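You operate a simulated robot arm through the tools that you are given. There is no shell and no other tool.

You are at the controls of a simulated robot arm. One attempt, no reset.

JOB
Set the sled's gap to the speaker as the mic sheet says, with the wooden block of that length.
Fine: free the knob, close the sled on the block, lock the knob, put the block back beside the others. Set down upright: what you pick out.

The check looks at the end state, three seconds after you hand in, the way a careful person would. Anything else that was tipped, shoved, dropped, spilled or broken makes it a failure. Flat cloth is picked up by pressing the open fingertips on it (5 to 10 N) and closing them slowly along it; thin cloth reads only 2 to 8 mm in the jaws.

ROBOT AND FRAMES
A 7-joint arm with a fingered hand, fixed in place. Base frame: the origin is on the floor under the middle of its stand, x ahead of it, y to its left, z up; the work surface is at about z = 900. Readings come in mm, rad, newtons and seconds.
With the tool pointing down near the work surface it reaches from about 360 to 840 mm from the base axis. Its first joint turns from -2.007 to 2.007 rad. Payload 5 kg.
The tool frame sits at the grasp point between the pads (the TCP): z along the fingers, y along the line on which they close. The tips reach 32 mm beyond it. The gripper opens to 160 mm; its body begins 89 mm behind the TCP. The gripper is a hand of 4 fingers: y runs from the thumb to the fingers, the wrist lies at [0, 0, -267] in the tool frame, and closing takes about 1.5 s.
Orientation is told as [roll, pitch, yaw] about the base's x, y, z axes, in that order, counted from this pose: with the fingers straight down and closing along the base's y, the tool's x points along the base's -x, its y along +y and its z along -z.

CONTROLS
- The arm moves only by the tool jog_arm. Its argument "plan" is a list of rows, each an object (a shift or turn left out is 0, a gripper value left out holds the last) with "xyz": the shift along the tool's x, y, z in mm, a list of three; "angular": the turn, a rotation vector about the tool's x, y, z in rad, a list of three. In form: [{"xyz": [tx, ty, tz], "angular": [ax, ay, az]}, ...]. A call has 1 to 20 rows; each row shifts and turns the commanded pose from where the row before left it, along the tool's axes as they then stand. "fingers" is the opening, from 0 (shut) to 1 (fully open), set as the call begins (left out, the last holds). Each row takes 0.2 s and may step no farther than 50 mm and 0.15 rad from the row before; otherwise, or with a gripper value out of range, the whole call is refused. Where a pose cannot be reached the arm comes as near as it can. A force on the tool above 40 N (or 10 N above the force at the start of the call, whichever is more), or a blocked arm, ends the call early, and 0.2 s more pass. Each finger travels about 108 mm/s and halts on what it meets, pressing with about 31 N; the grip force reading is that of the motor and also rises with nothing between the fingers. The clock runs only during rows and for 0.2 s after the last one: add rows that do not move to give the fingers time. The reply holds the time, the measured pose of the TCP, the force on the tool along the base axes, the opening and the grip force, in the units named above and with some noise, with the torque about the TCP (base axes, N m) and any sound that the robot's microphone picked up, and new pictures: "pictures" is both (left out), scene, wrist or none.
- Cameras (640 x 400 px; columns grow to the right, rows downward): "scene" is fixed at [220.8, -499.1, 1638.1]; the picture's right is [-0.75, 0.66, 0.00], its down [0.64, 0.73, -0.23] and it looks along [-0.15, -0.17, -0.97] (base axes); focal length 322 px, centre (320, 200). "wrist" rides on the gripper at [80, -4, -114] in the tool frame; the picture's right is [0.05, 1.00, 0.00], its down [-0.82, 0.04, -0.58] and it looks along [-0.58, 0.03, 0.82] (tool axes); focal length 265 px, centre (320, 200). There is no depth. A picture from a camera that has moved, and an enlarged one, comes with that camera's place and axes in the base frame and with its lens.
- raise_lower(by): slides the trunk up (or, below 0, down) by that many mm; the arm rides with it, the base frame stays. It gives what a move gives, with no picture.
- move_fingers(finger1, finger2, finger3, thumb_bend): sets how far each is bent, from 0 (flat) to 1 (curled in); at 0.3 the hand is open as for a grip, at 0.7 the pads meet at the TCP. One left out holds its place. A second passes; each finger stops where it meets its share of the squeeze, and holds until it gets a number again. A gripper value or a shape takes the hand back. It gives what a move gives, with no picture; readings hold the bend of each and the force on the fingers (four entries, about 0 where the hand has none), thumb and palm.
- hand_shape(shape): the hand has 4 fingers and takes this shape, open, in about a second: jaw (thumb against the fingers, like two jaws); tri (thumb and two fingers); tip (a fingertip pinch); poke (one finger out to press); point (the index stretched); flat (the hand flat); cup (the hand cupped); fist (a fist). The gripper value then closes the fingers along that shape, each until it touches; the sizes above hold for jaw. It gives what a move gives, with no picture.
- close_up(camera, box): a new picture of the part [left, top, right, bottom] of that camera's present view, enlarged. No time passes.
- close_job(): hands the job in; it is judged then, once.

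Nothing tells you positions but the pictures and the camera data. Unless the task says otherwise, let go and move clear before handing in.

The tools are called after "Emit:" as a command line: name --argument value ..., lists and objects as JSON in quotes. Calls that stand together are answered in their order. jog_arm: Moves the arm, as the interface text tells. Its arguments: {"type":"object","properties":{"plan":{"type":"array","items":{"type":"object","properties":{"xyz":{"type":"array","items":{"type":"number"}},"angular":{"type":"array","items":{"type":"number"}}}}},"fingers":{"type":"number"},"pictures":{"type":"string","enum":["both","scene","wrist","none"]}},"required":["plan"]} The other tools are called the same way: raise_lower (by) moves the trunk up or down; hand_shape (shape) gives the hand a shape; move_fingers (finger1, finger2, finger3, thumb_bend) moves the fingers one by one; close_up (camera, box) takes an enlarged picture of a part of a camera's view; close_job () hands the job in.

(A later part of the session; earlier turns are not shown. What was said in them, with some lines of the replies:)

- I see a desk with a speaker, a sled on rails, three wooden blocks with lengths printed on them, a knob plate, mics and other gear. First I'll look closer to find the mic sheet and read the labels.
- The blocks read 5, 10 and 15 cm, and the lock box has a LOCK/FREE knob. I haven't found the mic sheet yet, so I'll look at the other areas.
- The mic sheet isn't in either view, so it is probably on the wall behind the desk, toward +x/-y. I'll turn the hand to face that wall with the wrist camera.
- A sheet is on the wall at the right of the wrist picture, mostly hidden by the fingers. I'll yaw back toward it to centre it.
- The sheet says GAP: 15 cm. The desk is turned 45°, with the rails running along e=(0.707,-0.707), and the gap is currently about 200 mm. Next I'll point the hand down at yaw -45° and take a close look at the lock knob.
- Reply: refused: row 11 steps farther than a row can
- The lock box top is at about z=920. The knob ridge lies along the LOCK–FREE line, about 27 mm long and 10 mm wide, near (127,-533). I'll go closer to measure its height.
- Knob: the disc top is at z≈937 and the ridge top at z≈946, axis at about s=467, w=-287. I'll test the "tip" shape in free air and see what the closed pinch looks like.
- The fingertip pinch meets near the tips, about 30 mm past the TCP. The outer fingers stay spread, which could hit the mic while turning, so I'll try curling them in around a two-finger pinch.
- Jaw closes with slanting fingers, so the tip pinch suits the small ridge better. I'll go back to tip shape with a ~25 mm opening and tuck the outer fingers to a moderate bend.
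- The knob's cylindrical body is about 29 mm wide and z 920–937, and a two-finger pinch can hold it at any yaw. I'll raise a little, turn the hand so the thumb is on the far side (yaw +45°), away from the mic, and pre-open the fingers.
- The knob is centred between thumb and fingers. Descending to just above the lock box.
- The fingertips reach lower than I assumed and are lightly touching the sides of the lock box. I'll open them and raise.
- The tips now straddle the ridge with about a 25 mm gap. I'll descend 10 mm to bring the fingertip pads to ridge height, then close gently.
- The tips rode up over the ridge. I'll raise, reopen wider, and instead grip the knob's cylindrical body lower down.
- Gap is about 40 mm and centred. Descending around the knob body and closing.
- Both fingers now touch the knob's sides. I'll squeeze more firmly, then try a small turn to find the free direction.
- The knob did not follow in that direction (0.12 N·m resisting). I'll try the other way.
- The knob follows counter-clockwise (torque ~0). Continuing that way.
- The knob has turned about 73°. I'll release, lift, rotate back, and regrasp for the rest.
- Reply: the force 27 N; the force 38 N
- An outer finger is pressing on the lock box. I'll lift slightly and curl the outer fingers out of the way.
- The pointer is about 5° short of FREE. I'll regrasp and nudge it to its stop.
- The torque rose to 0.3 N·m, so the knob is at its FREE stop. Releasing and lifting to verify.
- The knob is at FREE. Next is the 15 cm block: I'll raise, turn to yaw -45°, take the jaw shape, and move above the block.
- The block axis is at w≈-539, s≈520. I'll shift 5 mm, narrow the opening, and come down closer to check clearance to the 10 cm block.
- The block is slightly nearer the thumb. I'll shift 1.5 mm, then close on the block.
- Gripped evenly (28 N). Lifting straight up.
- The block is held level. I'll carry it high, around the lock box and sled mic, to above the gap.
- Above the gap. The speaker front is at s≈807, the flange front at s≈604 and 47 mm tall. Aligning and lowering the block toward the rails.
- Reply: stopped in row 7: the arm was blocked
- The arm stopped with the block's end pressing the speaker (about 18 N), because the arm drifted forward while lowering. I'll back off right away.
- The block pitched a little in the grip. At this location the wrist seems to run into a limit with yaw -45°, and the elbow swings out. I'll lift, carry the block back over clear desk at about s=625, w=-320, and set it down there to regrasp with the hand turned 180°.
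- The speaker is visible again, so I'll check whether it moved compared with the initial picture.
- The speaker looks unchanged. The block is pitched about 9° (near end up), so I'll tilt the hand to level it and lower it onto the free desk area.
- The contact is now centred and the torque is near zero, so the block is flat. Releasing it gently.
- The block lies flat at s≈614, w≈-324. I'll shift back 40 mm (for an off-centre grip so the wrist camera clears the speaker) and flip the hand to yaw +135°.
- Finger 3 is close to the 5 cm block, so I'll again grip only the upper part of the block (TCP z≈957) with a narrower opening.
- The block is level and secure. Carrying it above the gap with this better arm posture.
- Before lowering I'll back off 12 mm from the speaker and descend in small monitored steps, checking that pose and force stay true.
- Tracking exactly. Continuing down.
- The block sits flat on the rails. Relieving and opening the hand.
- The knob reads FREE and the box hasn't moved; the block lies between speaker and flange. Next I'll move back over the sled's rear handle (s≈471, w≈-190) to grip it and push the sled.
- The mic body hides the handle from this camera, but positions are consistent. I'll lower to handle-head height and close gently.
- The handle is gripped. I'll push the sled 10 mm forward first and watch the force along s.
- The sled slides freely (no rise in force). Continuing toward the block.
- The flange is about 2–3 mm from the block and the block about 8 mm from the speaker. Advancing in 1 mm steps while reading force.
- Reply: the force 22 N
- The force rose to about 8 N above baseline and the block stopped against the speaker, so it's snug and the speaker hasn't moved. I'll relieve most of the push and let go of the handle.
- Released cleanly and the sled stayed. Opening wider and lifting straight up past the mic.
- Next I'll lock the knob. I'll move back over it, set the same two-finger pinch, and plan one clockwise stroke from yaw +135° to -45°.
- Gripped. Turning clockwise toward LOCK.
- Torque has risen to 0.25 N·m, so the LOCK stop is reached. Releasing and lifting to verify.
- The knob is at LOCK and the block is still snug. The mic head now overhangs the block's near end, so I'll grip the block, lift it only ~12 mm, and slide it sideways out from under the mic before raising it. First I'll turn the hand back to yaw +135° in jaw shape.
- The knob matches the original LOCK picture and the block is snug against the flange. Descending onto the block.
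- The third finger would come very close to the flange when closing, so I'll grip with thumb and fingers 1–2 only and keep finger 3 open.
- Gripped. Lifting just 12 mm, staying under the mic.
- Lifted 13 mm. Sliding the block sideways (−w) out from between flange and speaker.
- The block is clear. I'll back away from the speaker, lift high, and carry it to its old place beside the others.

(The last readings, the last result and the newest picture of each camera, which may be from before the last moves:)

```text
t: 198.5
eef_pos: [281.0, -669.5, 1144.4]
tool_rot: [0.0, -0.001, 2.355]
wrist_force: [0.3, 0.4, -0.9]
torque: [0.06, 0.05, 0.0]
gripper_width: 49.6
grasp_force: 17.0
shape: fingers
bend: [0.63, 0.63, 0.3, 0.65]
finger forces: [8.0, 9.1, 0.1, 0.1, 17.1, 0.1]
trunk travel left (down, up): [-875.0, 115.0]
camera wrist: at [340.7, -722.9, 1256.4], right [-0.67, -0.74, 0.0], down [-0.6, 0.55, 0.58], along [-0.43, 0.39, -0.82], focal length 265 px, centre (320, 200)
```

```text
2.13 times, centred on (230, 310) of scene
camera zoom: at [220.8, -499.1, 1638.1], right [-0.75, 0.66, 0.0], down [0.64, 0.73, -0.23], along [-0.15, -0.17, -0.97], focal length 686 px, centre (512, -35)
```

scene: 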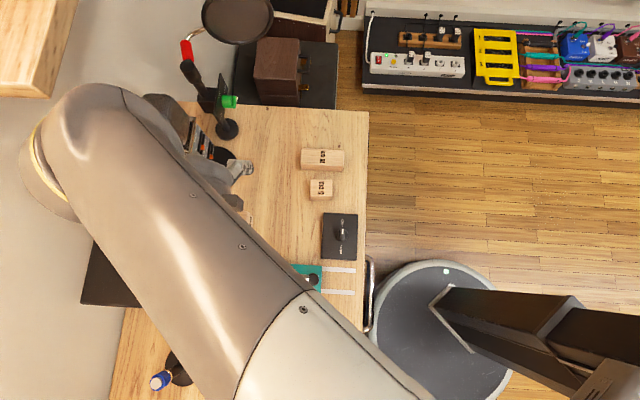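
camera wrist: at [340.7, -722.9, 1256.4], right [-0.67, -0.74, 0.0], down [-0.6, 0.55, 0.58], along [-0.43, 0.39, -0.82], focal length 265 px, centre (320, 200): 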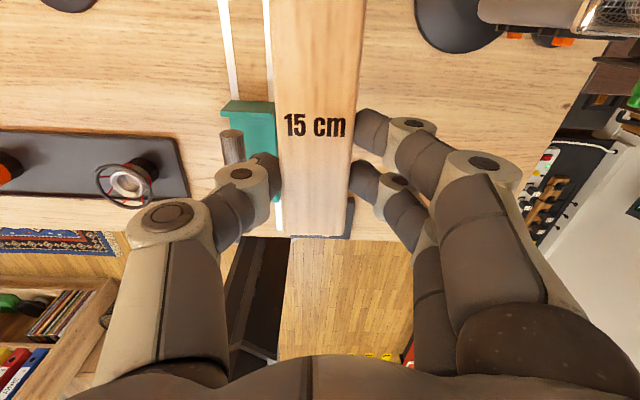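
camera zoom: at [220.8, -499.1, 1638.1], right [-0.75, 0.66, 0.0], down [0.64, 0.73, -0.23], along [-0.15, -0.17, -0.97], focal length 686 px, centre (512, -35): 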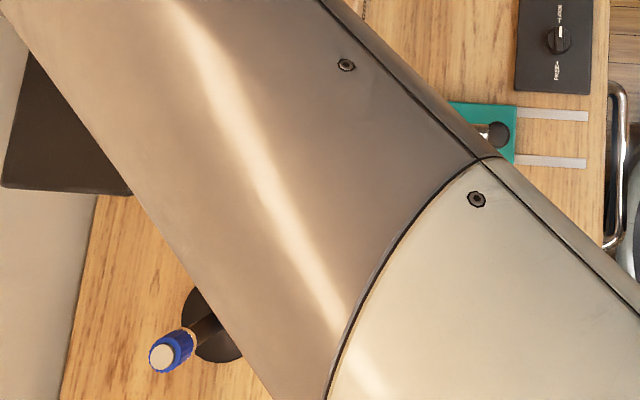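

Emit:
jog_arm --plan '[{"xyz": [-46, 0, 0]}, {"xyz": [-46, 0, 0]}, {"xyz": [-46, 0, 0]}, {"xyz": [-46, 0, 0]}, {"xyz": [0, 45, 0]}, {"xyz": [0, 45, 0]}, {"xyz": [0, 45, 0]}, {"xyz": [0, 45, 0]}, {"xyz": [0, 45, 0]}, {"xyz": [0, 45, 0]}, {}, {}]' --pictures "both"

Emit:
close_up --camera "scene" --box '[80, 220, 380, 400]'

```text
t: 201.1
eef_pos: [-42.6, -727.7, 1146.5]
tool_rot: [-0.001, 0.0, 2.355]
wrist_force: [0.1, -0.4, -1.5]
torque: [0.05, 0.01, 0.0]
gripper_width: 48.9
grasp_force: 16.6
shape: fingers
bend: [0.63, 0.63, 0.3, 0.65]
finger forces: [7.9, 9.1, 0.1, 0.0, 17.0, 0.1]
trunk travel left (down, up): [-875.0, 115.0]
camera wrist: at [18.0, -781.5, 1259.1], right [-0.67, -0.74, 0.0], down [-0.6, 0.55, 0.58], along [-0.43, 0.39, -0.82], focal length 265 px, centre (320, 200)
```

scene: 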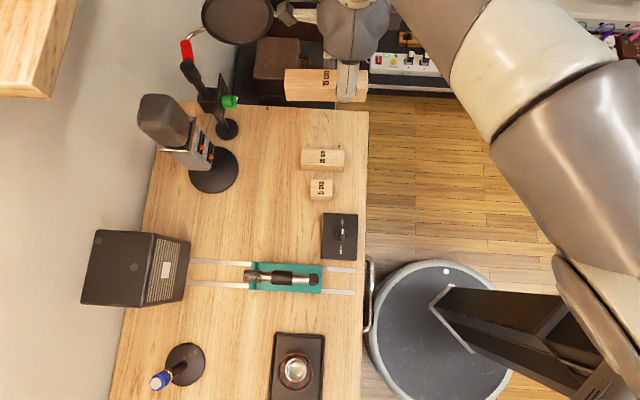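
wrist: 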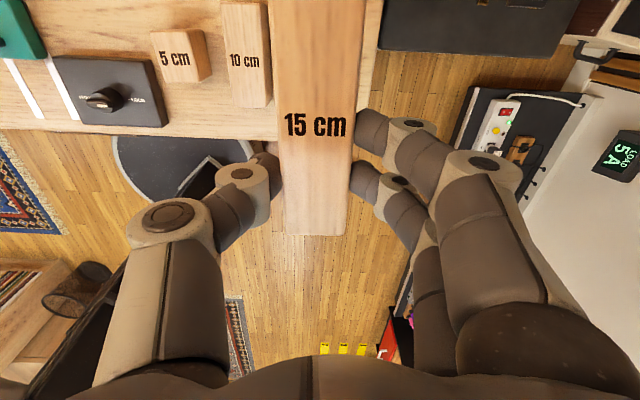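

```text
2.13 times, centred on (230, 310) of scene
camera zoom: at [220.8, -499.1, 1638.1], right [-0.75, 0.66, 0.0], down [0.64, 0.73, -0.23], along [-0.15, -0.17, -0.97], focal length 686 px, centre (512, -35)
```

zoom: 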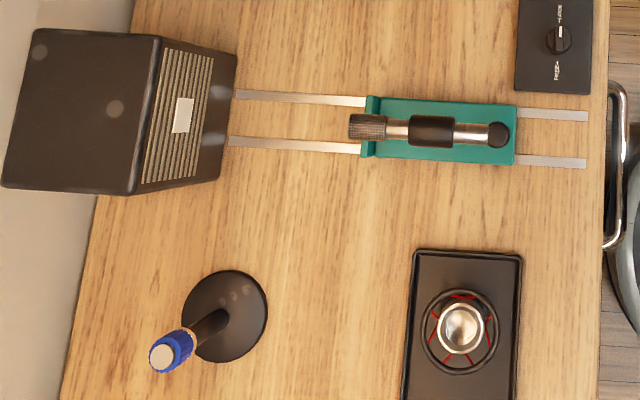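

The speaker is exactly where it was and the sled is locked. Lowering the block at its old spot.

Emit:
jog_arm --plan '[{"xyz": [4, 2, 30]}, {"xyz": [0, 0, 45]}, {"xyz": [0, 0, 45]}, {"xyz": [0, 0, 26]}, {}, {}]' --pictures "both"

Emit:
close_up --camera "wrist" --box '[120, 0, 440, 250]'

Emit:
close_up --camera "scene" --box '[260, 60, 380, 210]'

```text
t: 202.5
eef_pos: [-39.8, -733.6, 997.6]
tool_rot: [0.002, -0.001, 2.355]
wrist_force: [-0.4, 0.2, -2.3]
torque: [0.03, 0.01, 0.0]
gripper_width: 49.0
grasp_force: 16.6
shape: fingers
bend: [0.63, 0.63, 0.3, 0.65]
finger forces: [7.8, 9.1, 0.0, 0.1, 16.9, 0.1]
trunk travel left (down, up): [-875.0, 115.0]
camera wrist: at [20.7, -786.3, 1111.1], right [-0.67, -0.74, 0.0], down [-0.61, 0.55, 0.58], along [-0.43, 0.39, -0.82], focal length 265 px, centre (320, 200)
```

scene: 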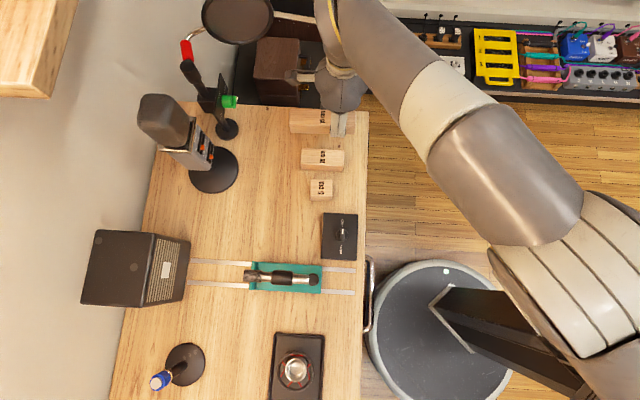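
wrist: 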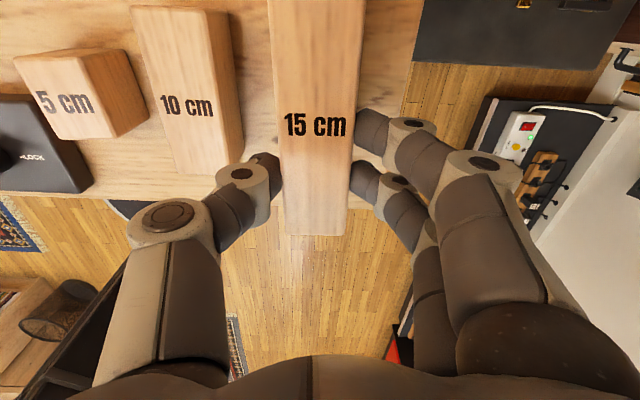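

```text
1.60 times, centred on (280, 125) of wrist
camera zoom: at [20.7, -786.3, 1111.1], right [-0.67, -0.74, 0.0], down [-0.61, 0.55, 0.58], along [-0.43, 0.39, -0.82], focal length 425 px, centre (384, 320)
```

zoom: 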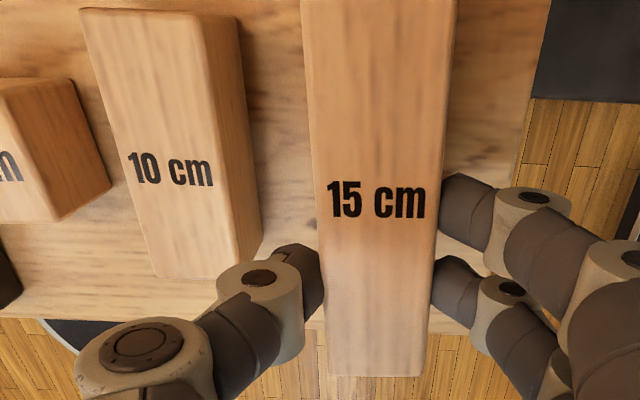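

```text
2.67 times, centred on (320, 135) of scene
camera zoom: at [220.8, -499.1, 1638.1], right [-0.75, 0.66, 0.0], down [0.64, 0.73, -0.23], along [-0.15, -0.17, -0.97], focal length 858 px, centre (320, 373)
```

zoom: 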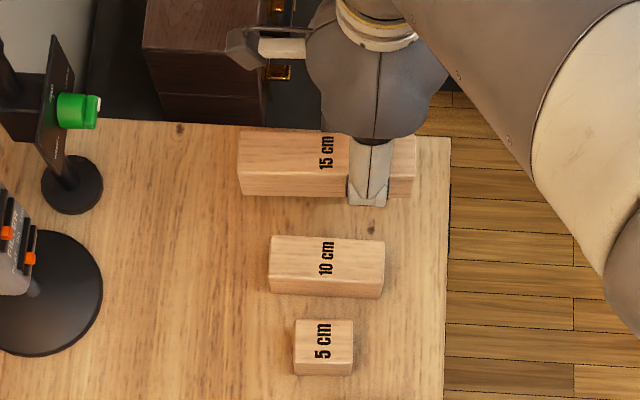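

Emit:
jog_arm --plan '[{"xyz": [-2, 4, 10]}, {"xyz": [0, 0, 12]}, {"xyz": [0, 0, 9]}, {}, {}]' --pictures "wrist"

Emit:
close_up --camera "wrist" --box '[120, 0, 440, 250]'

```text
t: 203.7
eef_pos: [-43.2, -735.7, 967.2]
tool_rot: [0.001, -0.001, 2.356]
wrist_force: [0.4, 0.1, -2.0]
torque: [0.04, 0.06, -0.03]
gripper_width: 48.9
grasp_force: 16.8
shape: fingers
bend: [0.63, 0.63, 0.3, 0.65]
finger forces: [7.6, 9.0, 0.1, 0.1, 16.8, 0.0]
trunk travel left (down, up): [-875.0, 115.0]
camera wrist: at [16.1, -788.1, 1080.4], right [-0.67, -0.74, 0.0], down [-0.61, 0.55, 0.58], along [-0.43, 0.39, -0.82], focal length 265 px, centre (320, 200)
```

wrist: 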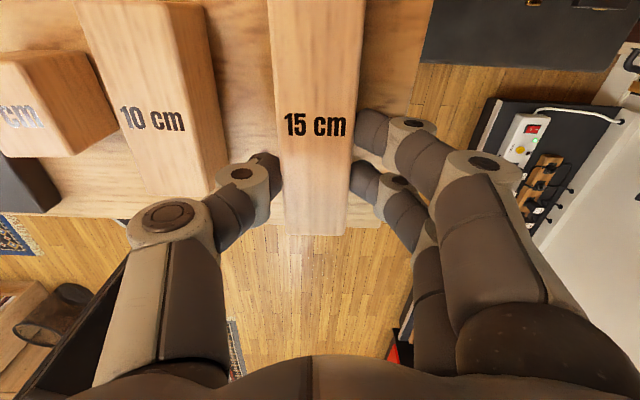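

```text
1.60 times, centred on (280, 125) of wrist
camera zoom: at [16.1, -788.1, 1080.4], right [-0.67, -0.74, 0.0], down [-0.61, 0.55, 0.58], along [-0.43, 0.39, -0.82], focal length 425 px, centre (384, 320)
```

zoom: 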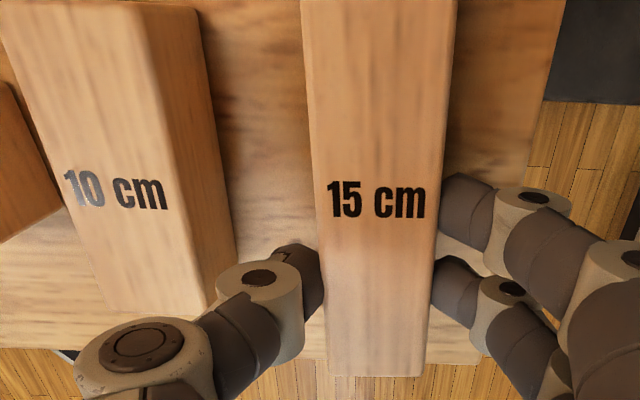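

Emit:
jog_arm --plan '[{"xyz": [0, 0, 2]}, {"xyz": [0, 0, 2]}, {}]' --pictures "none"

Emit:
jog_arm --plan '[{"xyz": [0, 0, 1]}, {"xyz": [0, 0, 0.7]}, {}]' --pictures "none"

```text
t: 204.5
eef_pos: [-44.1, -734.3, 963.0]
tool_rot: [0.001, -0.001, 2.356]
wrist_force: [-0.1, 0.1, -1.8]
torque: [0.03, 0.06, 0.03]
gripper_width: 48.8
grasp_force: 17.1
shape: fingers
bend: [0.63, 0.63, 0.3, 0.65]
finger forces: [7.5, 9.1, 0.0, 0.0, 16.7, 0.0]
trunk travel left (down, up): [-875.0, 115.0]
```

```text
t: 205.3
eef_pos: [-43.3, -735.4, 962.2]
tool_rot: [0.001, -0.002, 2.353]
wrist_force: [0.4, 0.4, -1.3]
torque: [0.02, 0.0, -0.01]
gripper_width: 49.0
grasp_force: 17.0
shape: fingers
bend: [0.63, 0.63, 0.3, 0.65]
finger forces: [7.7, 9.0, 0.0, 0.0, 16.9, 0.0]
trunk travel left (down, up): [-875.0, 115.0]
```

Emit:
jog_arm --plan '[{"xyz": [0, 0, 0.7]}, {"xyz": [0, 0, 0.7]}, {}]' --pictures "none"

Emit:
jog_arm --plan '[{"xyz": [0, 0, 0.7]}, {"xyz": [0, 0, 0.5]}, {}]' --pictures "wrist"

```text
t: 206.1
eef_pos: [-42.5, -735.4, 961.1]
tool_rot: [0.001, 0.002, 2.355]
wrist_force: [-0.8, 0.6, -0.7]
torque: [-0.02, 0.02, -0.03]
gripper_width: 49.0
grasp_force: 17.3
shape: fingers
bend: [0.63, 0.63, 0.3, 0.65]
finger forces: [8.1, 8.9, 0.0, 0.1, 16.8, 0.0]
trunk travel left (down, up): [-875.0, 115.0]
```

```text
t: 206.9
eef_pos: [-43.1, -735.1, 960.4]
tool_rot: [0.001, -0.001, 2.354]
wrist_force: [-1.1, 0.5, 5.1]
torque: [-0.06, 0.06, -0.05]
gripper_width: 48.9
grasp_force: 18.0
shape: fingers
bend: [0.64, 0.63, 0.3, 0.65]
finger forces: [8.8, 9.5, 0.0, 0.0, 17.6, 0.1]
trunk travel left (down, up): [-875.0, 115.0]
camera wrist: at [16.6, -788.0, 1073.1], right [-0.67, -0.74, 0.0], down [-0.61, 0.55, 0.58], along [-0.43, 0.39, -0.82], focal length 265 px, centre (320, 200)
```

wrist: 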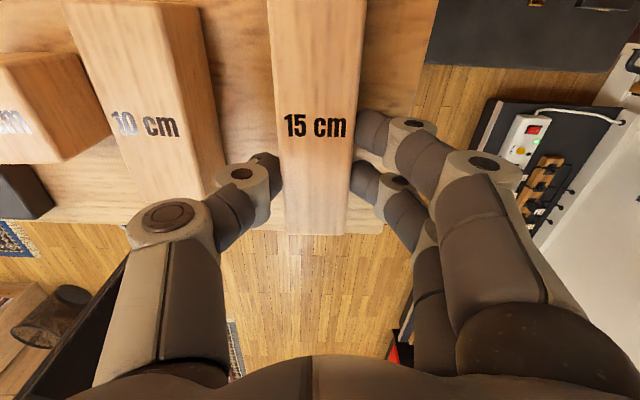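

The block is resting flat. Releasing gently.

Emit:
move_fingers --finger1 0.58 --finger2 0.58 --thumb_bend 0.59

Emit:
close_up --camera "wrist" --box '[120, 0, 440, 250]'

```text
t: 207.9
eef_pos: [-42.4, -734.7, 959.3]
tool_rot: [0.002, 0.0, 2.354]
wrist_force: [0.2, -0.3, -0.6]
torque: [0.01, -0.03, -0.03]
gripper_width: 59.9
grasp_force: 0.2
shape: fingers
bend: [0.57, 0.57, 0.3, 0.59]
finger forces: [0.0, 0.0, 0.0, 0.0, 0.1, 0.0]
trunk travel left (down, up): [-875.0, 115.0]
```

```text
1.60 times, centred on (280, 125) of wrist
camera zoom: at [16.7, -788.2, 1072.1], right [-0.67, -0.74, 0.0], down [-0.61, 0.55, 0.58], along [-0.43, 0.39, -0.82], focal length 425 px, centre (384, 320)
```

zoom: 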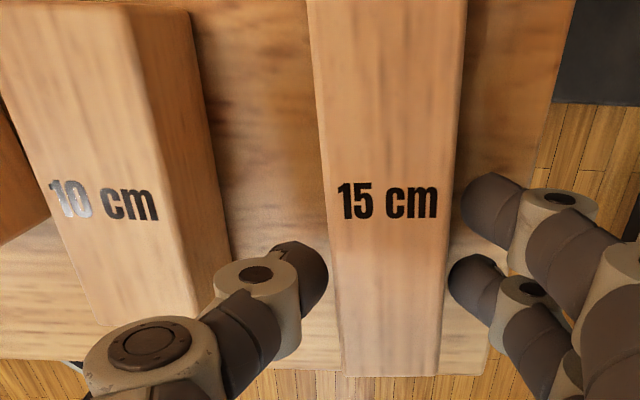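

Emit:
move_fingers --finger1 0.53 --finger2 0.53

Emit:
jog_arm --plan '[{"xyz": [0, 1, -5]}, {"xyz": [0, 0, -10]}, {"xyz": [0, 0, -20]}, {"xyz": [0, 0, -40]}, {"xyz": [0, 0, -45]}, {"xyz": [0, 0, -45]}, {}]' --pictures "both"

Emit:
close_up --camera "scene" --box '[260, 60, 380, 210]'

```text
t: 208.9
eef_pos: [-43.8, -736.7, 959.4]
tool_rot: [0.001, 0.001, 2.353]
wrist_force: [-0.2, -0.2, 0.4]
torque: [-0.02, 0.0, 0.04]
gripper_width: 67.4
grasp_force: 0.0
shape: fingers
bend: [0.53, 0.53, 0.3, 0.59]
finger forces: [0.0, 0.1, 0.1, 0.1, 0.0, 0.0]
trunk travel left (down, up): [-875.0, 115.0]
```

```text
t: 210.5
eef_pos: [-43.9, -734.4, 1123.1]
tool_rot: [0.001, -0.002, 2.355]
wrist_force: [0.1, 0.0, 0.4]
torque: [0.04, -0.02, 0.02]
gripper_width: 67.6
grasp_force: 0.0
shape: fingers
bend: [0.53, 0.53, 0.3, 0.59]
finger forces: [0.0, 0.0, 0.0, 0.1, 0.0, 0.1]
trunk travel left (down, up): [-875.0, 115.0]
camera wrist: at [15.6, -787.5, 1235.0], right [-0.67, -0.74, 0.0], down [-0.61, 0.55, 0.58], along [-0.43, 0.39, -0.82], focal length 265 px, centre (320, 200)
```

scene: 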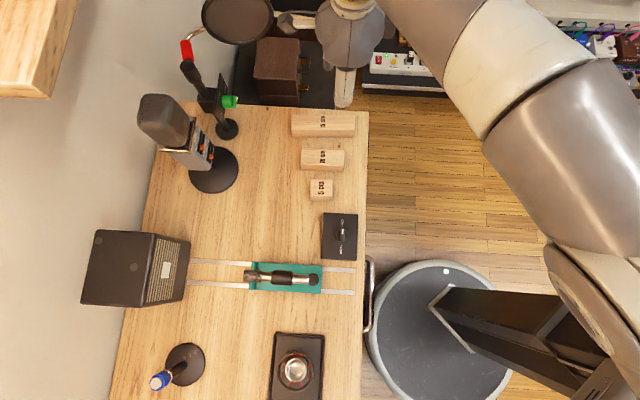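
wrist: 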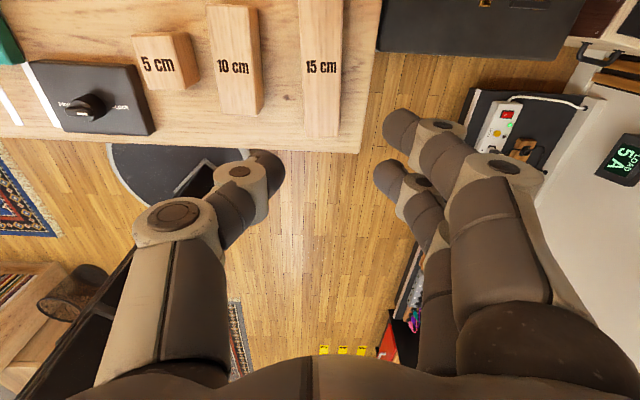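

```text
2.67 times, centred on (320, 135) of scene
camera zoom: at [220.8, -499.1, 1638.1], right [-0.75, 0.66, 0.0], down [0.64, 0.73, -0.23], along [-0.15, -0.17, -0.97], focal length 858 px, centre (320, 373)
```

zoom: 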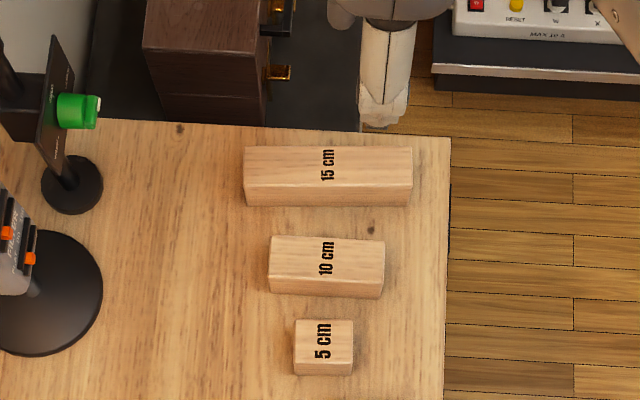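

The block is back beside the others and upright. I'll move the hand clear and check the final state of sled, speaker and knob.

Emit:
jog_arm --plan '[{"xyz": [0, 0, -45]}, {"xyz": [0, 0, -45]}, {"xyz": [-30, -30, -30]}, {"xyz": [-30, -30, -10]}, {"xyz": [-30, -30, 0]}, {"xyz": [-30, -30, 0]}, {}, {}]' --pictures "both"

Emit:
close_up --camera "scene" --box '[170, 230, 370, 330]'

Emit:
close_up --camera "scene" --box '[310, 205, 370, 265]'

Emit:
close_up --camera "scene" --box '[80, 0, 380, 190]'

```text
refused: row 3 steps farther than a row can; nothing moved
```

```text
3.20 times, centred on (270, 280) of scene
camera zoom: at [220.8, -499.1, 1638.1], right [-0.75, 0.66, 0.0], down [0.64, 0.73, -0.23], along [-0.15, -0.17, -0.97], focal length 1030 px, centre (480, -56)
```

zoom: 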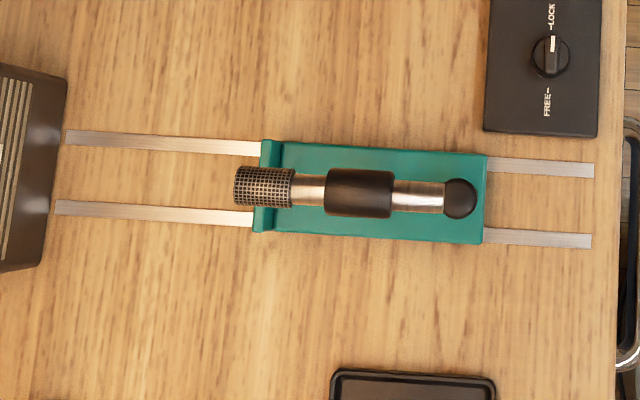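

```text
6.67 times, centred on (340, 235) of scene
camera zoom: at [220.8, -499.1, 1638.1], right [-0.75, 0.66, 0.0], down [0.64, 0.73, -0.23], along [-0.15, -0.17, -0.97], focal length 2145 px, centre (187, -33)
```

zoom: 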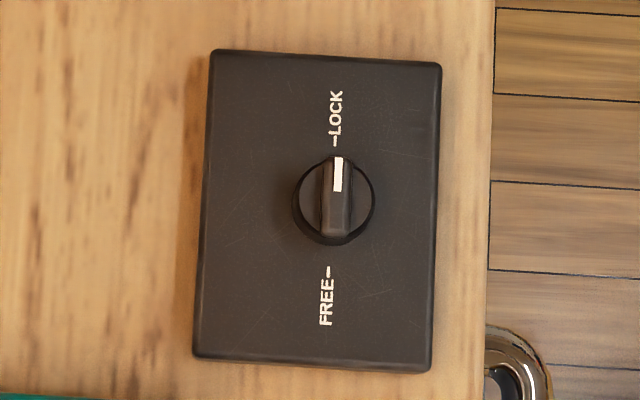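

```text
2.11 times, centred on (230, 95) of scene
camera zoom: at [220.8, -499.1, 1638.1], right [-0.75, 0.66, 0.0], down [0.64, 0.73, -0.23], along [-0.15, -0.17, -0.97], focal length 677 px, centre (510, 421)
```

zoom: 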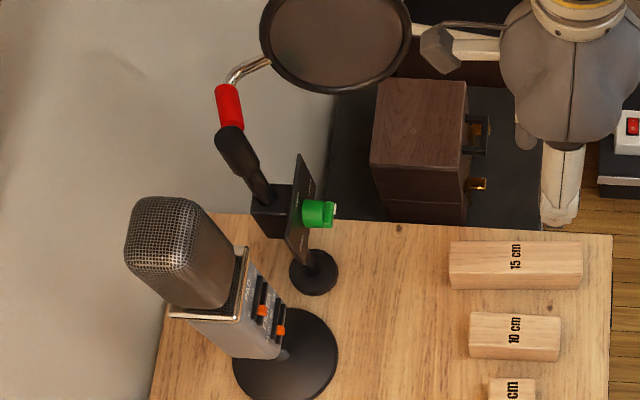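

Everything matches: the gap is unchanged after removing the block, the knob is on LOCK, and the speaker and box are in their original places. Moving the hand clear now.

Emit:
jog_arm --plan '[{"xyz": [-30, 0, -20]}, {"xyz": [-30, -10, -30]}, {"xyz": [-30, -25, -25]}, {"xyz": [-30, -25, -20]}, {"xyz": [0, -40, 0]}, {"xyz": [0, -40, 0]}, {}, {}]' --pictures "both"

Emit:
close_up --camera "scene" --box '[80, 80, 380, 400]'

```text
t: 212.3
eef_pos: [-30.8, -549.0, 1221.5]
tool_rot: [0.002, -0.001, 2.355]
wrist_force: [0.2, -0.5, -0.2]
torque: [-0.02, 0.01, -0.02]
gripper_width: 67.8
grasp_force: 0.0
shape: fingers
bend: [0.53, 0.53, 0.3, 0.59]
finger forces: [0.0, 0.0, 0.0, 0.0, 0.0, 0.0]
trunk travel left (down, up): [-875.0, 115.0]
camera wrist: at [28.8, -602.3, 1333.0], right [-0.67, -0.74, 0.0], down [-0.61, 0.55, 0.58], along [-0.43, 0.39, -0.82], focal length 265 px, centre (320, 200)
```

scene: 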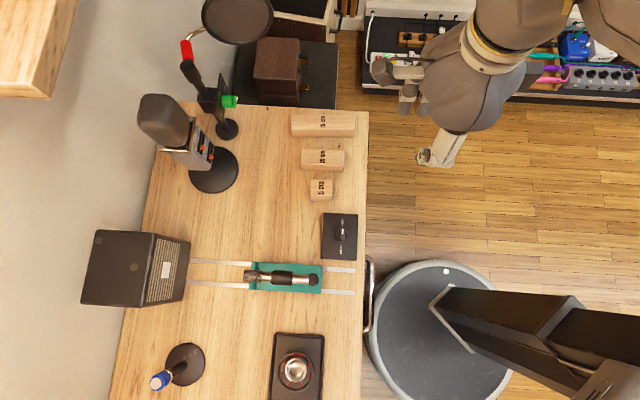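
wrist: 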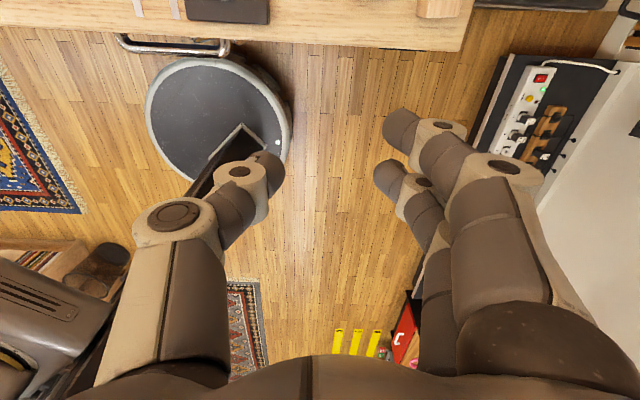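

```text
1.25 times, centred on (230, 240) of scene
camera zoom: at [220.8, -499.1, 1638.1], right [-0.75, 0.66, 0.0], down [0.64, 0.73, -0.23], along [-0.15, -0.17, -0.97], focal length 402 px, centre (432, 150)
```

zoom: 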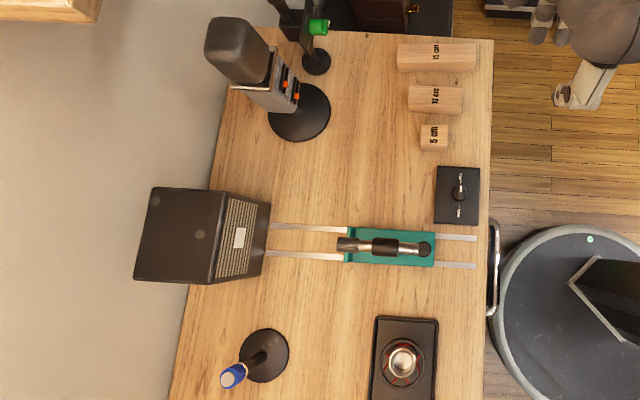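

Everything in view is in order. As a last check of the part of the desk outside the scene view, I'll turn the wrist camera back to its starting direction.

Emit:
jog_arm --plan '[{"xyz": [0, 0, -45]}, {"angular": [0, 0, 0.147]}, {"angular": [0, 0, 0.147]}, {"angular": [0, 0, 0.147]}, {"angular": [0, 0, 0.147]}, {"angular": [0, 0, 0.147]}, {"angular": [0, 0, 0.147]}, {"angular": [0, 0, 0.147]}, {"angular": [0, 0, 0.147]}, {"angular": [0, 0, 0.147]}, {"angular": [0, 0, 0.147]}, {"angular": [0, 0, 0.147]}, {"angular": [0, 0, 0.147]}, {"angular": [0, 0, 0.147]}, {"angular": [0, 0, 0.147]}, {"angular": [0, 0, 0.147]}, {"angular": [0, 0, 0.147]}, {}, {}]' --pictures "wrist"

Emit:
close_up --camera "wrist" --box '[200, 80, 480, 400]'

```text
t: 216.3
eef_pos: [-28.9, -551.3, 1263.3]
tool_rot: [0.0, 0.0, 0.002]
wrist_force: [-0.2, -0.6, -0.2]
torque: [-0.04, 0.0, 0.0]
gripper_width: 67.8
grasp_force: 0.1
shape: fingers
bend: [0.53, 0.53, 0.3, 0.59]
finger forces: [0.0, 0.0, 0.0, 0.0, 0.1, 0.0]
trunk travel left (down, up): [-875.0, 115.0]
camera wrist: at [-109.9, -554.9, 1376.5], right [-0.05, 1.0, 0.0], down [0.82, 0.04, 0.58], along [0.58, 0.03, -0.82], focal length 265 px, centre (320, 200)
```

wrist: 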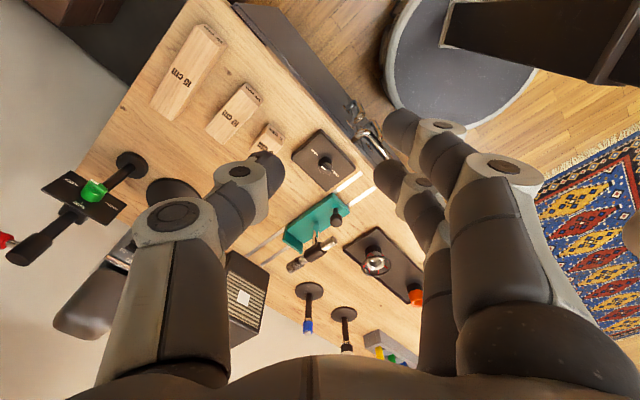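

```text
1.25 times, centred on (340, 240) of wrist
camera zoom: at [-109.9, -554.9, 1376.5], right [-0.05, 1.0, 0.0], down [0.82, 0.04, 0.58], along [0.58, 0.03, -0.82], focal length 332 px, centre (295, 150)
```

zoom: 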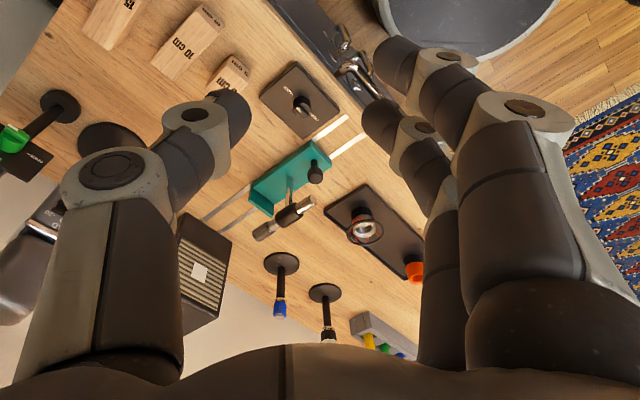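

Everything stands where it was: the sled is closed at 15 cm and locked, the 15 cm block is back beside the others, and the hand is clear. Handing in.

Emit:
close_job

```text
The job is handed in.
```

I set the sled's gap to the speaker at 15 cm, as the mic sheet says, using the 15 cm block, and handed the job in.

- **Gap:** I closed the sled on the block until it was snug against the speaker. In the pictures the sled has not moved since I took the block out.
- **Knob:** it is back on LOCK and looks the same as in the first picture.
- **Block:** it is upright beside the other two, about 10 mm further out from the 10 cm block than before and turned by 2–3°.
- **Contact with the speaker:** the block's end pressed the speaker once with about 18 N when the arm drifted while lowering. I backed off at once. In later pictures the speaker sits exactly where it was.
- **Contact with the lock box:** the fingers touched the lock box while I gripped the knob, pressing on it with up to about 40 N at one point. It has not moved either.

Everything else I could see on the desk is upright and in its original place, and the hand is clear. The hand hid the tip of the white mic stand in the last picture.
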